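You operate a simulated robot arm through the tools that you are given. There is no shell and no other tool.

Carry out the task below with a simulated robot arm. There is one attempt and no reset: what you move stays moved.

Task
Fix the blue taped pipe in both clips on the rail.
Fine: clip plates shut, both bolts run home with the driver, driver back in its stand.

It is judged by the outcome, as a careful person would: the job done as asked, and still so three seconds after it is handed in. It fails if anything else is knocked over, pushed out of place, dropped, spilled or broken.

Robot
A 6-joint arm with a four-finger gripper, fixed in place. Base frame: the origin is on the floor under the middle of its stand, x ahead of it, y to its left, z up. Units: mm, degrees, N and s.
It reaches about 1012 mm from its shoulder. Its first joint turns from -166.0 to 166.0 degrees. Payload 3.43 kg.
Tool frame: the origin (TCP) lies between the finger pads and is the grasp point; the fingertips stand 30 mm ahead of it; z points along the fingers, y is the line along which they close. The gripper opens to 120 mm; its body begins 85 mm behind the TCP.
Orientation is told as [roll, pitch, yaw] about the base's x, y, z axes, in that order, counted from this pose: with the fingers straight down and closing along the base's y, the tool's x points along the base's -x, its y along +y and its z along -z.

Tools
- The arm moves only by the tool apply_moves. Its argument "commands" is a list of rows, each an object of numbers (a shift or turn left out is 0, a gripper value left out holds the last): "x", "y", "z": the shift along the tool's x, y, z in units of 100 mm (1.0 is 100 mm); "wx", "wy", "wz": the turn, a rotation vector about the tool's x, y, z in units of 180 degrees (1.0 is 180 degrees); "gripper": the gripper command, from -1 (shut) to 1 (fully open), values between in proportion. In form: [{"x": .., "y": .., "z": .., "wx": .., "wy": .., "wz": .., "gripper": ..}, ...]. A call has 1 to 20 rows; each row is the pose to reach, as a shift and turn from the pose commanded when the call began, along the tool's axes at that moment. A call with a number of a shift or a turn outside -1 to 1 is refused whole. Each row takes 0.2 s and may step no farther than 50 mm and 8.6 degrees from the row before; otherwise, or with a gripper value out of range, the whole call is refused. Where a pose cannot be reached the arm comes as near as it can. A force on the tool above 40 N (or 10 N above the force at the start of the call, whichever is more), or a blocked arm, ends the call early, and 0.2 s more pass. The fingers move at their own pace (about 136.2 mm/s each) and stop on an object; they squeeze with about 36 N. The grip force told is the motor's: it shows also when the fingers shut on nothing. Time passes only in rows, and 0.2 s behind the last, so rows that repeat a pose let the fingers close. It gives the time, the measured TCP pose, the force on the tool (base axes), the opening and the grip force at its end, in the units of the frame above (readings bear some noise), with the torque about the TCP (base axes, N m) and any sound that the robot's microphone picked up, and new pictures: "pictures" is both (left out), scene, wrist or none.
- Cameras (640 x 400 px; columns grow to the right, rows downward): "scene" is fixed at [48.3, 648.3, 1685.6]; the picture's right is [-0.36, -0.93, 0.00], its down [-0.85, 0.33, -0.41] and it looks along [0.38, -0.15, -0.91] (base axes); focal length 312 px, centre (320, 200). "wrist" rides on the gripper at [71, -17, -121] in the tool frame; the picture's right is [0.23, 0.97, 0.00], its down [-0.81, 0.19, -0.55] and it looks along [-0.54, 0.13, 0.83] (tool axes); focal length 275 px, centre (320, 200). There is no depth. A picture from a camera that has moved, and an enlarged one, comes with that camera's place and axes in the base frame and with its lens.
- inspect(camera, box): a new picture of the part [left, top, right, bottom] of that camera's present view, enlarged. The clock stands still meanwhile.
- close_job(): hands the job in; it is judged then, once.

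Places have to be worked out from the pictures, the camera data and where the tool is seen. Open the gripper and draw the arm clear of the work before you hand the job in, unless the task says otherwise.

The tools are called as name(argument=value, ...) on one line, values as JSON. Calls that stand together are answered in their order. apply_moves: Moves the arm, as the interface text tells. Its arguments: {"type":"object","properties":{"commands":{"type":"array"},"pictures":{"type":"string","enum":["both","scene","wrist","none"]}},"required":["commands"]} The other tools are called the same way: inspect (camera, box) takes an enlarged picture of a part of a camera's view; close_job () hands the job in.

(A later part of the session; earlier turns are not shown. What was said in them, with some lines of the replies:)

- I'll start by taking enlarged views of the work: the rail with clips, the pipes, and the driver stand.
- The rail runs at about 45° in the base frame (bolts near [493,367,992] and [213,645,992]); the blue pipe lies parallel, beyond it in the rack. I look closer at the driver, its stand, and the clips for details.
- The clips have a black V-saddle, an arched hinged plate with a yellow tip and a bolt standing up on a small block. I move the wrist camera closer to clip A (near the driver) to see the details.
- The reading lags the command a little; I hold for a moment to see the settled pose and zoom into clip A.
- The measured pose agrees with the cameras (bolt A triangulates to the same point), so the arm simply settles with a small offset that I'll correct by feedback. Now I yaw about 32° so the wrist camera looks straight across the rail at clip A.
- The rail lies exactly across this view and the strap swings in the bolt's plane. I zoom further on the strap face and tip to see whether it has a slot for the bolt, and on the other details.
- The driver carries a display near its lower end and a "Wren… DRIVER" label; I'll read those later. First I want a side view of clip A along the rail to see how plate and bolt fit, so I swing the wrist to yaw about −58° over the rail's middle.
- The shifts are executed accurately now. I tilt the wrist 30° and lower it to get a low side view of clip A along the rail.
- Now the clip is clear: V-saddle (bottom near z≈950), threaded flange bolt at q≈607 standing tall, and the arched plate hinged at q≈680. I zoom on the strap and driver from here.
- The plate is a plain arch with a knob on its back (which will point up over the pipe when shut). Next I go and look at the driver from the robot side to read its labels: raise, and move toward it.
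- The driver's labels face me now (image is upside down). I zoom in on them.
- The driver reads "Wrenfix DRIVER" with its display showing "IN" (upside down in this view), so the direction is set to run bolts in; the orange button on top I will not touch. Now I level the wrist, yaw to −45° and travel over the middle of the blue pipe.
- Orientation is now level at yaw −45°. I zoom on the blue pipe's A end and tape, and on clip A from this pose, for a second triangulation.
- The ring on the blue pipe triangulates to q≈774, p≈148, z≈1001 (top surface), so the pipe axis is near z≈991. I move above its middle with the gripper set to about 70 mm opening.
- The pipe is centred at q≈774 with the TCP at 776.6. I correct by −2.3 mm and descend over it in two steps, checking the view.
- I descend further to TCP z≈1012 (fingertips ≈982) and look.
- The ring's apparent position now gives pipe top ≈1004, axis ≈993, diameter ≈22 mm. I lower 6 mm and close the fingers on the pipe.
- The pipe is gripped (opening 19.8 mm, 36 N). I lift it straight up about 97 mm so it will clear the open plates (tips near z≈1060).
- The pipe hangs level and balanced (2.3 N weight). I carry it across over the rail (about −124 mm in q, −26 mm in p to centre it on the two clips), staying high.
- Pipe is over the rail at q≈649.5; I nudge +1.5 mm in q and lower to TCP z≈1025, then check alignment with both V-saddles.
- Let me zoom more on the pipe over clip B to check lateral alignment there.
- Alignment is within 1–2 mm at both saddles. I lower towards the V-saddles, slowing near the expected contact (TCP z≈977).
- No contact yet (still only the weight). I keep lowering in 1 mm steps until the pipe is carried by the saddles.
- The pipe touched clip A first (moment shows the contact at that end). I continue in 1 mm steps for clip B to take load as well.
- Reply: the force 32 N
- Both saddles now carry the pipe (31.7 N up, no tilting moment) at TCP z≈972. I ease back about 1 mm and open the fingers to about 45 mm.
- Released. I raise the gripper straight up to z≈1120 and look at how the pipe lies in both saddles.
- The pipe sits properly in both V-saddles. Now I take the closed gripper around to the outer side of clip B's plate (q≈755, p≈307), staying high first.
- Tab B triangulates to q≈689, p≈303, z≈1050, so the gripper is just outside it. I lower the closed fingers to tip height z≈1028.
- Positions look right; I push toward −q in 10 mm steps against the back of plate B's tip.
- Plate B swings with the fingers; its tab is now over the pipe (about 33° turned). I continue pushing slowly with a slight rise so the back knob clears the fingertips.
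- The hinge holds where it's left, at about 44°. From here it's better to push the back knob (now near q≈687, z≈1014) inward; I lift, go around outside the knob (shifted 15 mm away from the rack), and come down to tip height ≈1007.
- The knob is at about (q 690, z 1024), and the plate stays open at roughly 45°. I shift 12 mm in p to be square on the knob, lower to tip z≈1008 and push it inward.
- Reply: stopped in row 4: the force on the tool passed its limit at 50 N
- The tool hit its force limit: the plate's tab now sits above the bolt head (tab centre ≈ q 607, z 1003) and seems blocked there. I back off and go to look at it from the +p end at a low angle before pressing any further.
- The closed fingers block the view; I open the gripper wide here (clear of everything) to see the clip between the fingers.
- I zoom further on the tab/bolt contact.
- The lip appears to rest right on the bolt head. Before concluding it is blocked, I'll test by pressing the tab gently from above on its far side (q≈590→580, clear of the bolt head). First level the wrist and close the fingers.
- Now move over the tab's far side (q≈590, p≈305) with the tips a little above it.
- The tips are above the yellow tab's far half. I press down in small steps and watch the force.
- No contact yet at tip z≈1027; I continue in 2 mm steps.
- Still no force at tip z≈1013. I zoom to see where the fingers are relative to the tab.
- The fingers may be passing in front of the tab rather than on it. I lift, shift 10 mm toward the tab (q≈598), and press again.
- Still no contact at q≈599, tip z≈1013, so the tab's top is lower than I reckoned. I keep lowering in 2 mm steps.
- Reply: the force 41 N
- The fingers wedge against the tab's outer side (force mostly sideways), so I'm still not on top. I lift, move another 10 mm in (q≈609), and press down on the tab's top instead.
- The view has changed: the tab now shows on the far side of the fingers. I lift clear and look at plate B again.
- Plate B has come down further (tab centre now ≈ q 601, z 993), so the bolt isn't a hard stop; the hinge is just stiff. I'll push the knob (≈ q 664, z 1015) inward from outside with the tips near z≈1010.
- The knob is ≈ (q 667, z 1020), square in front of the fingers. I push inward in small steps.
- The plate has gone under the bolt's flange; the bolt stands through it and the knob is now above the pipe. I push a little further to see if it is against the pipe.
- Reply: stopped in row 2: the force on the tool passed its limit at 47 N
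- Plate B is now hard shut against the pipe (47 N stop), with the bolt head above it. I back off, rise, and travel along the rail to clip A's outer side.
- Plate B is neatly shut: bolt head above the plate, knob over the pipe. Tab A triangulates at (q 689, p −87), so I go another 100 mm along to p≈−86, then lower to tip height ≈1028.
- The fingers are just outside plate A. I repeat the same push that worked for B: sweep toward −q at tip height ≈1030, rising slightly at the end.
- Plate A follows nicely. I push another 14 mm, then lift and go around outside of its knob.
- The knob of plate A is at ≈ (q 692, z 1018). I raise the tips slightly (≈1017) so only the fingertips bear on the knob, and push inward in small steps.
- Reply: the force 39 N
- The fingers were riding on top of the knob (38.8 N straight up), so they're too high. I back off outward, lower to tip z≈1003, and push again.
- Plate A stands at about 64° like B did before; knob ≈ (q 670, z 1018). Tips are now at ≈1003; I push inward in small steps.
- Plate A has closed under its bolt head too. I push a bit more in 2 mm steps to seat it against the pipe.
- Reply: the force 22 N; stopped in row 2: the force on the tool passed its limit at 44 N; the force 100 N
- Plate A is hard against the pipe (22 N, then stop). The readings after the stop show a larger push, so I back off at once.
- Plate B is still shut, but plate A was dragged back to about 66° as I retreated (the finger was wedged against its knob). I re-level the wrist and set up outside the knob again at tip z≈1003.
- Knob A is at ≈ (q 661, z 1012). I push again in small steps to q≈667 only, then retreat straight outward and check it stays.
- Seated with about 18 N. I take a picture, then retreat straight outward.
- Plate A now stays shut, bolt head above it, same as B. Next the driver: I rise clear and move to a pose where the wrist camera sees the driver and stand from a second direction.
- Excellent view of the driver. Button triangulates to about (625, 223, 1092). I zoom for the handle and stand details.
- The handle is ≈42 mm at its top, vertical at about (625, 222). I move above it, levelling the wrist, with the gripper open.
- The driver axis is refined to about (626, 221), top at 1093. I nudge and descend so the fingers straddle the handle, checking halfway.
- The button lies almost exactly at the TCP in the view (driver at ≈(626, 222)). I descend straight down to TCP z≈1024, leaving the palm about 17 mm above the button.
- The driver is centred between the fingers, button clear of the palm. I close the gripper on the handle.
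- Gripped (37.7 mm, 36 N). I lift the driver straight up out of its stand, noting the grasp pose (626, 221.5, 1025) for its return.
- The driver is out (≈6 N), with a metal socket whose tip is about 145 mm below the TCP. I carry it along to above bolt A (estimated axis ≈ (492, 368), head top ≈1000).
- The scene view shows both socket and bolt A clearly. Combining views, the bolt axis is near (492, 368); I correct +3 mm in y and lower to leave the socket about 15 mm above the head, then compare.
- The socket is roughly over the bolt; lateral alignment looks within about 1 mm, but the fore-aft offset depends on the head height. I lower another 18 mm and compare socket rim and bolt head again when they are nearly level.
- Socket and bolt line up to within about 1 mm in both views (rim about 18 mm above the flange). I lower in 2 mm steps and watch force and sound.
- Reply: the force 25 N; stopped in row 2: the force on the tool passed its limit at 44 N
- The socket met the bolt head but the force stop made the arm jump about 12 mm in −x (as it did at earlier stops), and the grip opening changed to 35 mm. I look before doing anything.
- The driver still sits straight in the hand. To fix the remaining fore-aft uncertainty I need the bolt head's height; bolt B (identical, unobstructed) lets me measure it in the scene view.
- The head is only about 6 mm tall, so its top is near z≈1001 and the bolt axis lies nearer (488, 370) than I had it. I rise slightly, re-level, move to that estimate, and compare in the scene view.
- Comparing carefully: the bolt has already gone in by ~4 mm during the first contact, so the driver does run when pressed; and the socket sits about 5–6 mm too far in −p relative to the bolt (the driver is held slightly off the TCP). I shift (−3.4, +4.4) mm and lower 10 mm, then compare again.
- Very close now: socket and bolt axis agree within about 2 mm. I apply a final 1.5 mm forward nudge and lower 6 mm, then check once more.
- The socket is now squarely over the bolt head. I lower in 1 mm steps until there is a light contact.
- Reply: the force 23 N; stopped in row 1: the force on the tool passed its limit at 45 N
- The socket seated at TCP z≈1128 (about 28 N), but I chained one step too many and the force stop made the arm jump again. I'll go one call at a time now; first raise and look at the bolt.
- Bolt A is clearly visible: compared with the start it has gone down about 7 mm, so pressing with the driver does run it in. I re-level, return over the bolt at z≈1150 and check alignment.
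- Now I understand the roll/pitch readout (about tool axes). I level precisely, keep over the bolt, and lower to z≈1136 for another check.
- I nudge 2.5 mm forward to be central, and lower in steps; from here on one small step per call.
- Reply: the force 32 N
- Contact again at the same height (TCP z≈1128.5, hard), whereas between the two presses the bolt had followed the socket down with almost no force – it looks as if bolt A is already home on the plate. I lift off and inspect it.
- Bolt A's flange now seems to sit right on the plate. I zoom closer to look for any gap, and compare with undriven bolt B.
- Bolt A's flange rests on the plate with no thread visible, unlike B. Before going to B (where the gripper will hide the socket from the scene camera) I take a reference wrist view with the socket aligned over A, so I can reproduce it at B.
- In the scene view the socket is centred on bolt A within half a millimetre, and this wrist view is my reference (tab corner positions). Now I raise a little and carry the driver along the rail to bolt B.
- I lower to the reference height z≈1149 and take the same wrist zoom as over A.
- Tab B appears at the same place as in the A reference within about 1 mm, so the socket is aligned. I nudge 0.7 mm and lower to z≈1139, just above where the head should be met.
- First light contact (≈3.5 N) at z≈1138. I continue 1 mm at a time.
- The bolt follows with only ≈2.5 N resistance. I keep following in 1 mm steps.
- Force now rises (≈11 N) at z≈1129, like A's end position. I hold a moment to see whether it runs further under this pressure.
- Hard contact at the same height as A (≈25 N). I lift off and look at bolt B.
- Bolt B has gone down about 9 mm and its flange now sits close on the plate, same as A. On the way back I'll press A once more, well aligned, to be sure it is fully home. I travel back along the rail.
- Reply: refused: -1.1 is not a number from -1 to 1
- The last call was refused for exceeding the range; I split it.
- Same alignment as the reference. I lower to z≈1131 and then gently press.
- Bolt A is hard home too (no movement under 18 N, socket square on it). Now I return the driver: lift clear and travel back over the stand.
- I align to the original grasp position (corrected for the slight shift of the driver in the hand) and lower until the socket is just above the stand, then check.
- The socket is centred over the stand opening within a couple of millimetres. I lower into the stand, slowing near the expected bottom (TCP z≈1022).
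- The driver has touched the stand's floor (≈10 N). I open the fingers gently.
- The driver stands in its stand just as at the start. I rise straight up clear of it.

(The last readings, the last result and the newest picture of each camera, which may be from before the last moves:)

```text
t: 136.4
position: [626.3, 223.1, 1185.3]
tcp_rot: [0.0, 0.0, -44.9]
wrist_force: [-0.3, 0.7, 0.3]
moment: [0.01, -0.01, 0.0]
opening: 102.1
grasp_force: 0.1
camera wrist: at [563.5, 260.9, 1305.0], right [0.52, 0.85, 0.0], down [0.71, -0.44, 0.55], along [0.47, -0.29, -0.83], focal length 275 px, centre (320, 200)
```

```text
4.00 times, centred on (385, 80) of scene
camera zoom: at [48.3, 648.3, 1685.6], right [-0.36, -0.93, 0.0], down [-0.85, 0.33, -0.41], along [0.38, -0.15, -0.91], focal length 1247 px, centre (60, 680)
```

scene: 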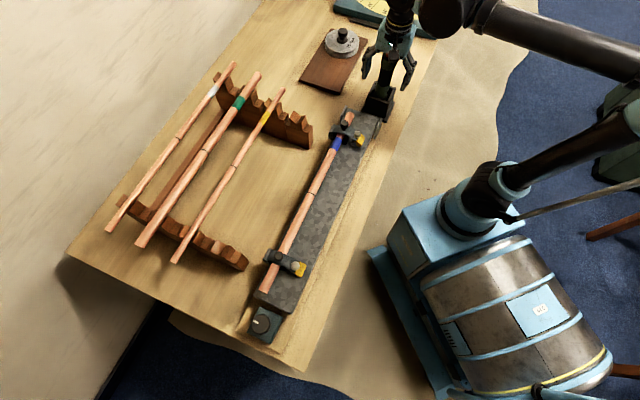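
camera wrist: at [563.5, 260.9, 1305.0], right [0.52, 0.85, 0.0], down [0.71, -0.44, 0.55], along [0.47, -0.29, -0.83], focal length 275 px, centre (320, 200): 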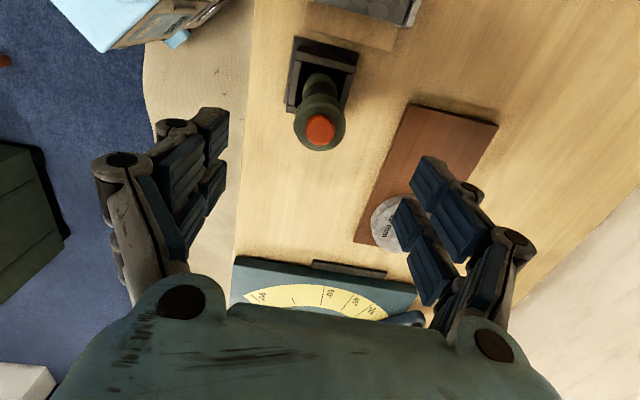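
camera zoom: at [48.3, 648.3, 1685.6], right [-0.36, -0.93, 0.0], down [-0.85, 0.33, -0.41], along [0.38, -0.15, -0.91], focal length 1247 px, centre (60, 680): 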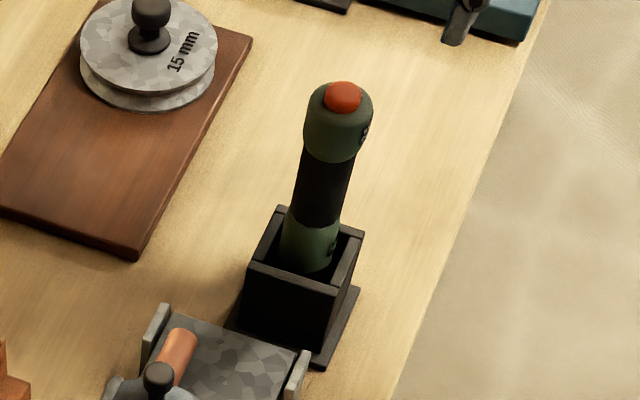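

The driver is back, upright. Now I go for a low side view of bolt A along the rail to verify it is really home.

apply_moves(commands=[{"x": 0.33, "y": -0.02, "gripper": 0.7}, {"x": 0.66, "y": -0.04, "gripper": 0.7}, {"x": 1.0, "y": -0.06, "gripper": 0.7}], pictures="none")

apply_moves(commands=[{"x": 0.33, "y": -0.02, "gripper": 1}, {"x": 0.66, "y": -0.04, "gripper": 1}, {"x": 1.0, "y": -0.06, "gripper": 1}], pictures="none")

apply_moves(commands=[{"x": 0.33, "y": -0.02, "z": 0.15, "gripper": 1}, {"x": 0.66, "y": -0.04, "z": 0.4, "gripper": 1}, {"x": 1.0, "y": -0.06, "z": 0.7, "gripper": 1}], pictures="none")

apply_moves(commands=[{"z": 0.15, "wy": -0.042, "gripper": 1}, {"z": 0.3, "wy": -0.084, "gripper": 1}, {"z": 0.5, "wy": -0.126, "gripper": 1}, {"z": 0.72, "wy": -0.167, "gripper": 1}, {"z": 0.72, "wy": -0.2, "gripper": 1}, {"z": 0.72, "wy": -0.2, "gripper": 1}], pictures="both")

```text
t: 137.2
position: [550.8, 290.3, 1183.0]
tcp_rot: [0.1, -0.1, -45.0]
wrist_force: [-0.8, 0.6, -0.4]
moment: [0.03, -0.01, 0.0]
opening: 102.1
grasp_force: 0.0
```

```text
t: 138.0
position: [474.3, 357.3, 1184.4]
tcp_rot: [0.0, -0.1, -44.9]
wrist_force: [0.2, -0.3, -0.5]
moment: [0.01, 0.04, -0.02]
opening: 119.9
grasp_force: 0.0
```

```text
t: 138.8
position: [400.7, 421.8, 1111.9]
tcp_rot: [-0.1, -0.1, -44.8]
wrist_force: [0.0, 0.0, 0.3]
moment: [0.04, 0.01, 0.04]
opening: 119.6
grasp_force: 0.0
```

```text
t: 140.2
position: [400.7, 423.2, 1040.2]
tcp_rot: [0.0, -36.2, -44.9]
wrist_force: [0.4, -0.1, -0.2]
moment: [0.01, -0.03, -0.02]
opening: 119.8
grasp_force: 0.1
camera wrist: at [298.0, 500.2, 1094.5], right [0.56, 0.82, -0.14], down [0.37, -0.1, 0.92], along [0.75, -0.56, -0.36], focal length 275 px, centre (320, 200)
```

scene: 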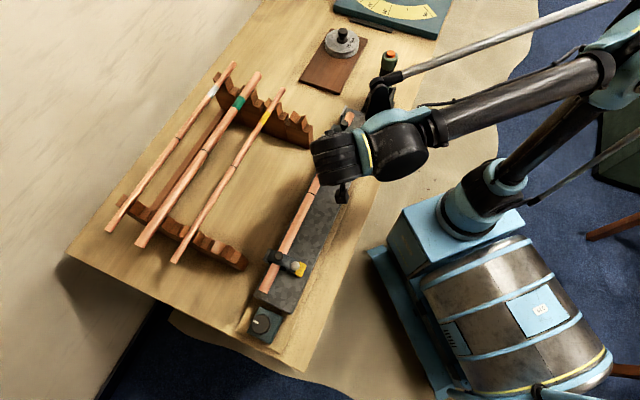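
wrist: 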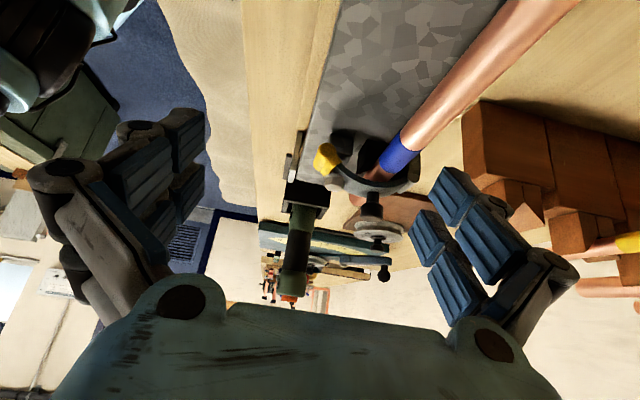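

inspect(camera="wrist", box=[300, 120, 430, 220])

inspect(camera="wrist", box=[305, 125, 365, 185])

inspect(camera="scene", box=[320, 90, 380, 150])

```text
4.00 times, centred on (365, 170) of wrist
camera zoom: at [298.0, 500.2, 1094.5], right [0.56, 0.82, -0.14], down [0.37, -0.1, 0.92], along [0.75, -0.56, -0.36], focal length 1101 px, centre (140, 320)
```

zoom: 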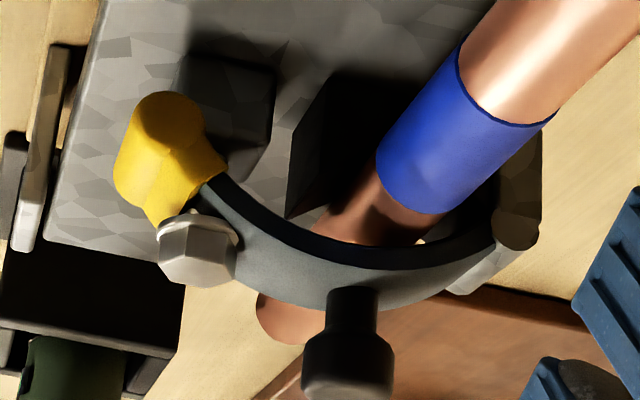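

```text
6.67 times, centred on (335, 155) of wrist
camera zoom: at [298.0, 500.2, 1094.5], right [0.56, 0.82, -0.14], down [0.37, -0.1, 0.92], along [0.75, -0.56, -0.36], focal length 1835 px, centre (220, 500)
```

zoom: 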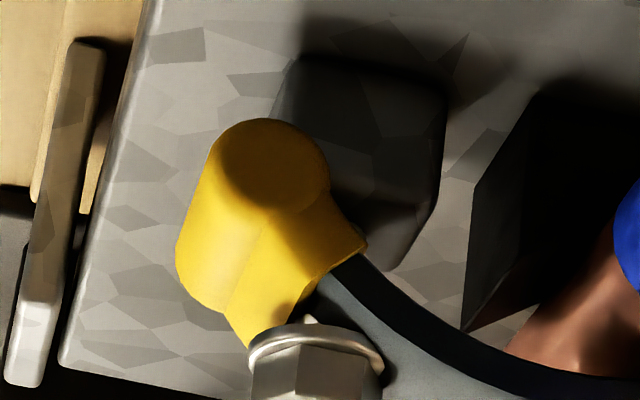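

```text
6.67 times, centred on (350, 120) of scene
camera zoom: at [48.3, 648.3, 1685.6], right [-0.36, -0.93, 0.0], down [-0.85, 0.33, -0.41], along [0.38, -0.15, -0.91], focal length 2078 px, centre (120, 733)
```

zoom: 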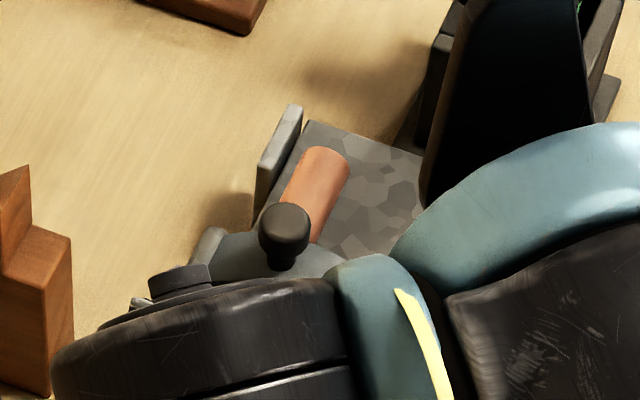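

inspect(camera="wrist", box=[325, 155, 365, 195])

```text
10.00 times, centred on (345, 175) of wrist
camera zoom: at [298.0, 500.2, 1094.5], right [0.56, 0.82, -0.14], down [0.37, -0.1, 0.92], along [0.75, -0.56, -0.36], focal length 2753 px, centre (70, 450)
```

zoom: 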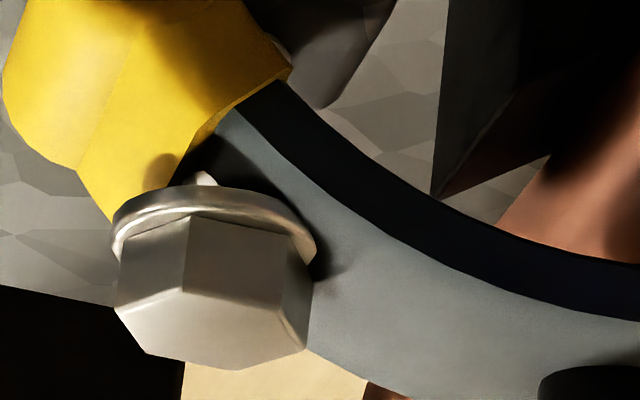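

The flange bears on the plate at its inner side (contact shadow), so bolt A is home. I raise and go to the matching viewpoint for clip B to check it the same way.

apply_moves(commands=[{"x": -0.16, "z": -0.215, "gripper": 1}, {"x": -0.31, "z": -0.43, "gripper": 1}, {"x": -0.53, "z": -0.73, "gripper": 1}], pictures="none")

apply_moves(commands=[{"x": 0.26, "z": -0.19, "gripper": 1}, {"x": 0.53, "z": -0.385, "gripper": 1}, {"x": 0.79, "z": -0.578, "gripper": 1}], pictures="none")

apply_moves(commands=[{"x": 0.26, "z": -0.19, "gripper": 1}, {"x": 0.53, "z": -0.385, "gripper": 1}, {"x": 0.79, "z": -0.578, "gripper": 1}], pictures="none")

apply_moves(commands=[{"x": 0.26, "z": -0.19, "gripper": 1}, {"x": 0.53, "z": -0.385, "gripper": 1}, {"x": 0.79, "z": -0.578, "gripper": 1}], pictures="none")

apply_moves(commands=[{"x": 0.26, "z": -0.19, "gripper": 1}, {"x": 0.53, "z": -0.385, "gripper": 1}, {"x": 0.79, "z": -0.578, "gripper": 1}], pictures="none")

apply_moves(commands=[{"x": 0.16, "z": 0.215, "gripper": 1}, {"x": 0.31, "z": 0.43, "gripper": 1}, {"x": 0.47, "z": 0.646, "gripper": 1}, {"x": 0.47, "z": 0.646, "gripper": 1}], pictures="both")

```text
t: 141.0
position: [401.7, 421.5, 1130.7]
tcp_rot: [0.0, -36.2, -45.0]
wrist_force: [-0.1, -0.6, -0.7]
moment: [-0.01, -0.01, -0.02]
opening: 119.9
grasp_force: 0.0
```

```text
t: 141.8
position: [332.2, 492.2, 1131.3]
tcp_rot: [0.1, -36.0, -45.0]
wrist_force: [0.7, 0.6, 0.4]
moment: [0.03, 0.03, 0.01]
opening: 119.8
grasp_force: 0.1
```

```text
t: 142.6
position: [275.7, 559.8, 1130.8]
tcp_rot: [1.3, -34.3, -44.9]
wrist_force: [0.8, -0.4, 0.0]
moment: [0.01, 0.05, 0.0]
opening: 119.8
grasp_force: 0.0
out of reach, approached as far as the arm can: row 1, 2, 3
```

```text
t: 143.4
position: [221.3, 633.2, 1131.6]
tcp_rot: [2.0, -33.1, -44.8]
wrist_force: [0.6, 0.1, -0.6]
moment: [0.03, 0.04, -0.03]
opening: 119.9
grasp_force: 0.1
out of reach, approached as far as the arm can: row 1, 2, 3
```

```text
t: 144.2
position: [154.7, 702.2, 1137.8]
tcp_rot: [2.7, -31.7, -44.7]
wrist_force: [1.4, 0.1, 0.0]
moment: [0.01, 0.07, -0.01]
opening: 119.9
grasp_force: 0.0
out of reach, approached as far as the arm can: row 2, 3
```

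```text
t: 145.2
position: [156.7, 707.4, 1057.1]
tcp_rot: [2.7, -32.0, -44.9]
wrist_force: [-1.3, -0.1, 0.4]
moment: [0.0, 0.02, 0.0]
opening: 120.1
grasp_force: 0.0
out of reach, approached as far as the arm can: row 1, 2, 3, 4
camera wrist: at [53.5, 777.3, 1120.3], right [0.53, 0.84, -0.08], down [0.39, -0.16, 0.91], along [0.75, -0.51, -0.42], focal length 275 px, centre (320, 200)
```

scene: 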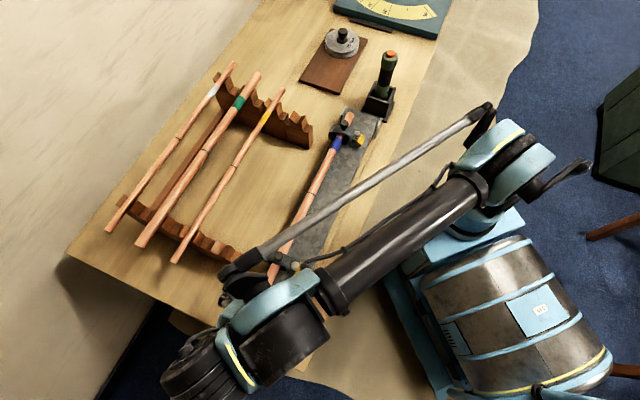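
wrist: 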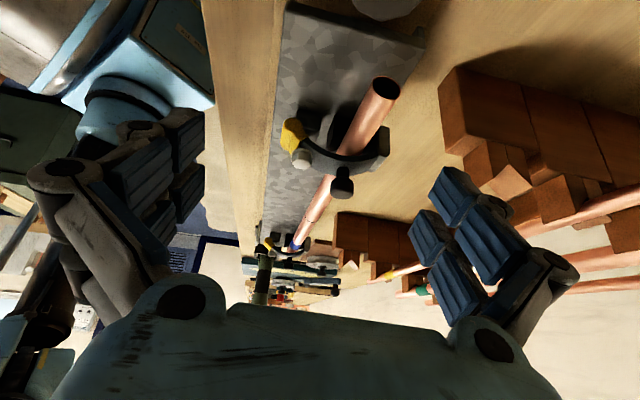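

Some poses were slightly out of reach for the tilt, but the view works. I zoom on bolt B.

inspect(camera="wrist", box=[280, 140, 320, 180])

inspect(camera="wrist", box=[260, 70, 420, 220])

```text
10.00 times, centred on (300, 160) of wrist
camera zoom: at [53.5, 777.3, 1120.3], right [0.53, 0.84, -0.08], down [0.39, -0.16, 0.91], along [0.75, -0.51, -0.42], focal length 2753 px, centre (520, 600)
```

zoom: 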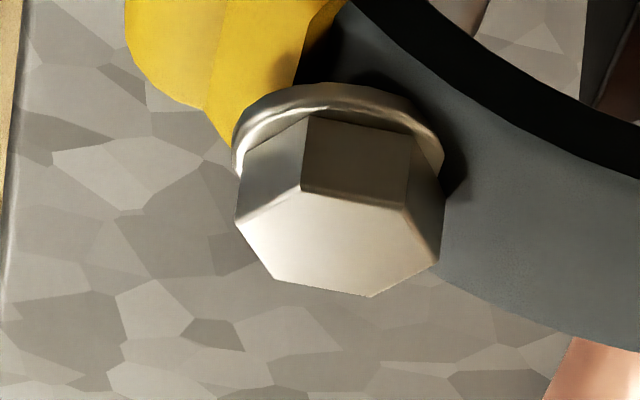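

```text
2.67 times, centred on (340, 145) of wrist
camera zoom: at [53.5, 777.3, 1120.3], right [0.53, 0.84, -0.08], down [0.39, -0.16, 0.91], along [0.75, -0.51, -0.42], focal length 734 px, centre (267, 347)
```

zoom: 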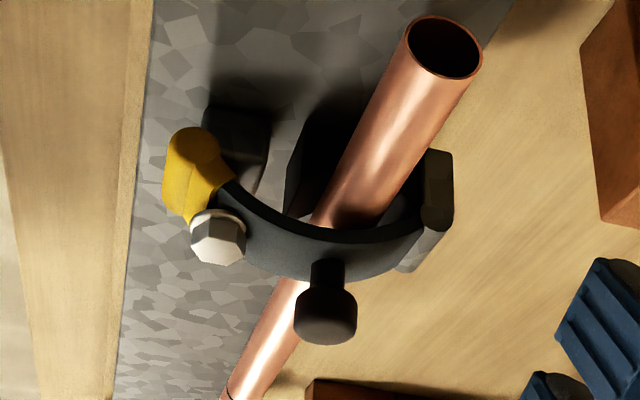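

Bolt B's flange is likewise down on its plate, the plate shut and the pipe seated in the V. I now raise, level the wrist and draw the arm clear of the work.

apply_moves(commands=[{"x": -0.18, "z": -0.25, "gripper": 1}, {"x": -0.36, "z": -0.5, "gripper": 1}, {"x": -0.54, "z": -0.77, "gripper": 1}], pictures="none")

apply_moves(commands=[{"wy": 0.04, "z": -0.2, "gripper": 1}, {"wy": 0.08, "z": -0.4, "gripper": 1}, {"wy": 0.12, "z": -0.6, "gripper": 1}, {"wy": 0.16, "z": -0.8, "gripper": 1}, {"wy": 0.177, "z": -0.8, "gripper": 1}], pictures="both")

```text
t: 146.0
position: [161.7, 707.4, 1150.4]
tcp_rot: [2.6, -32.0, -44.8]
wrist_force: [-0.2, -0.1, -0.1]
moment: [-0.02, 0.0, 0.0]
opening: 120.1
grasp_force: 0.0
out of reach, approached as far as the arm can: row 1, 2, 3
```

```text
t: 147.2
position: [130.0, 734.2, 1218.1]
tcp_rot: [1.8, -1.0, -43.8]
wrist_force: [-0.4, 0.5, 0.0]
moment: [-0.03, -0.01, 0.0]
opening: 120.2
grasp_force: 0.0
camera wrist: at [61.1, 769.3, 1336.1], right [0.51, 0.86, 0.02], down [0.7, -0.43, 0.57], along [0.51, -0.27, -0.82], focal length 275 px, centre (320, 200)
```

scene: 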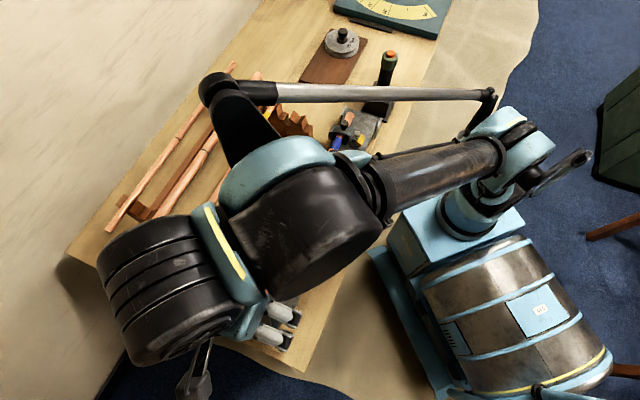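
wrist: 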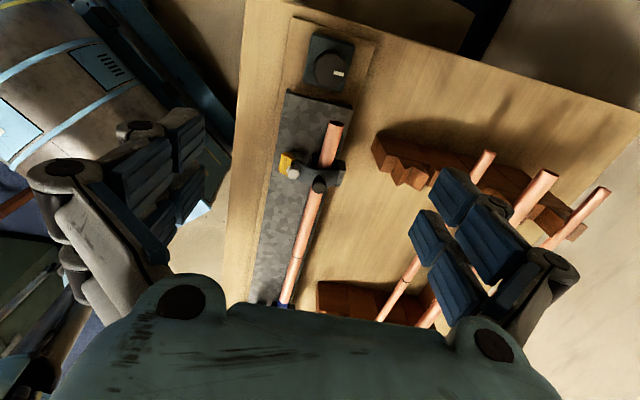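

I draw the arm back toward the robot and up, then take a last look at the whole scene.

apply_moves(commands=[{"y": -0.33, "z": -0.2, "gripper": 1}, {"y": -0.66, "z": -0.4, "gripper": 1}, {"y": -1.0, "z": -0.6, "gripper": 1}], pictures="none")

apply_moves(commands=[{"y": -0.33, "x": -0.2, "z": -0.1, "gripper": 1}, {"y": -0.66, "x": -0.4, "z": -0.2, "gripper": 1}, {"y": -1.0, "x": -0.6, "z": -0.3, "gripper": 1}, {"y": -1.0, "x": -0.6, "z": -0.3, "gripper": 1}], pictures="both")

inspect(camera="scene", box=[230, 80, 420, 310])

inspect(camera="scene", box=[250, 235, 320, 295])

inspect(camera="scene", box=[320, 90, 400, 150])

```text
t: 148.0
position: [58.4, 659.4, 1274.6]
tcp_rot: [1.7, -1.2, -43.7]
wrist_force: [0.5, 0.5, 0.1]
moment: [-0.08, 0.04, 0.01]
opening: 120.0
grasp_force: 0.1
```

```text
t: 149.0
position: [30.7, 546.0, 1303.2]
tcp_rot: [1.7, -1.1, -43.7]
wrist_force: [-0.4, 0.9, -0.1]
moment: [0.02, 0.02, 0.02]
opening: 119.9
grasp_force: 0.1
camera wrist: at [-35.5, 580.5, 1420.6], right [0.51, 0.86, 0.02], down [0.7, -0.43, 0.58], along [0.51, -0.27, -0.82], focal length 275 px, centre (320, 200)
```

scene: 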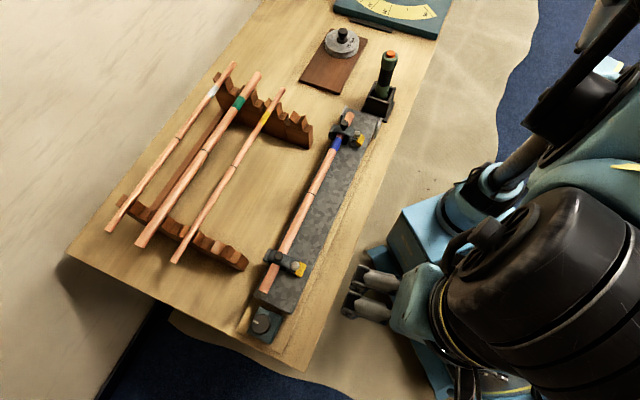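
wrist: 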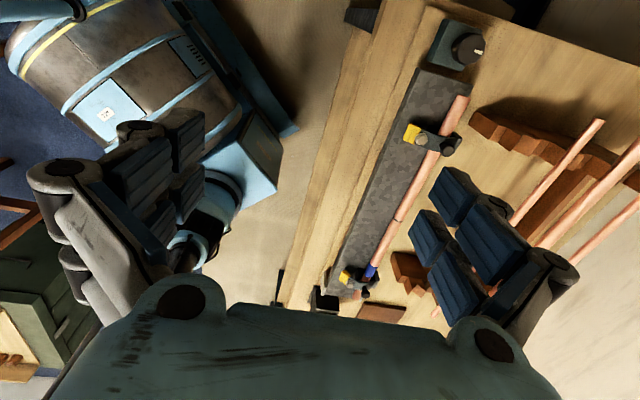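

```text
1.74 times, centred on (325, 195) of scene
camera zoom: at [48.3, 648.3, 1685.6], right [-0.36, -0.93, 0.0], down [-0.85, 0.33, -0.41], along [0.38, -0.15, -0.91], focal length 542 px, centre (311, 209)
```

zoom: 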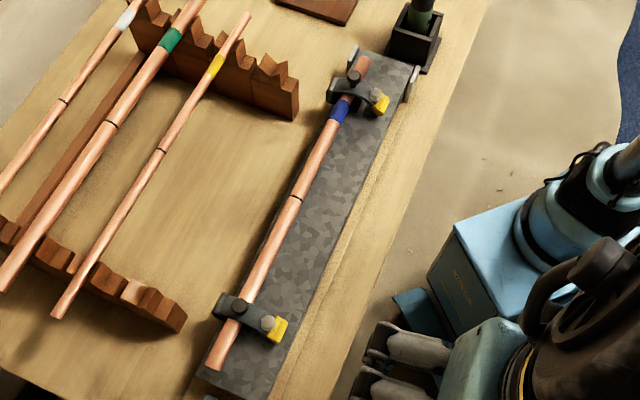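

```text
6.67 times, centred on (285, 265) of scene
camera zoom: at [48.3, 648.3, 1685.6], right [-0.36, -0.93, 0.0], down [-0.85, 0.33, -0.41], along [0.38, -0.15, -0.91], focal length 2078 px, centre (553, -233)
```

zoom: 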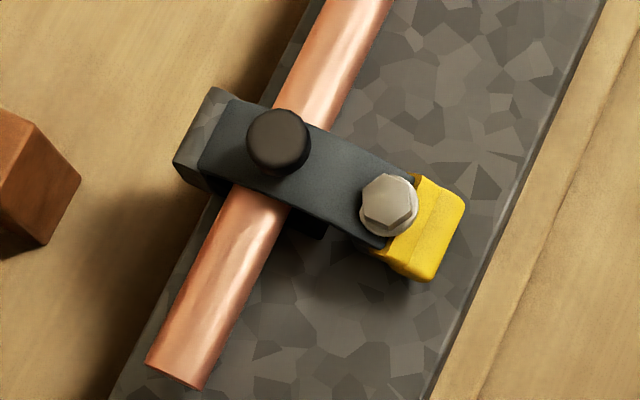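

```text
6.67 times, centred on (360, 120) of scene
camera zoom: at [48.3, 648.3, 1685.6], right [-0.36, -0.93, 0.0], down [-0.85, 0.33, -0.41], along [0.38, -0.15, -0.91], focal length 2078 px, centre (53, 733)
```

zoom: 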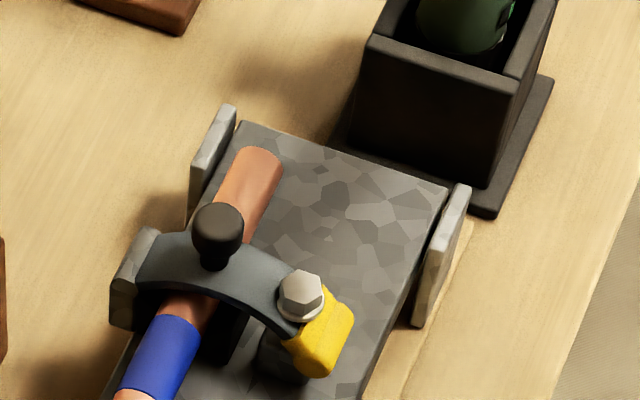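

Everything is as asked: the blue-taped pipe lies in both V-saddles with both plates shut. Both bolt flanges are down on their plates. The driver is upright in its stand, the other pipes and tools are undisturbed, and the gripper is open with the arm drawn clear. I hand the job in.

close_job()

```text
The job is handed in.
```

I've handed the job in. The blue-taped pipe is fixed in both clips on the rail, as far as I could check with the cameras and force readings.

- **Pipe and plates:** The pipe sits in both V-saddles and both clip plates are shut over it. Plate A was dragged partly open again when I backed off. I reseated it, and it stayed shut.
- **Bolts:** Each bolt went down about 9 mm under the driver until its flange bore on the plate. Pressing further did not move either one. No driver sound was ever reported, and I saw no clear sign of the heads turning. I judged them home from that hard stop and close-up side views.
- **Driver:** It is back upright in its stand, and I never pressed its orange button.
- **Surroundings:** The other three pipes, the rack and the rest of the bench look undisturbed. The arm hit its force limit and stopped a few times while closing plates and seating the driver. After one stop, pushing plate A shut, the reading reached about 90 N. I saw no damage afterwards.

The gripper is open and the arm is drawn clear of the work.
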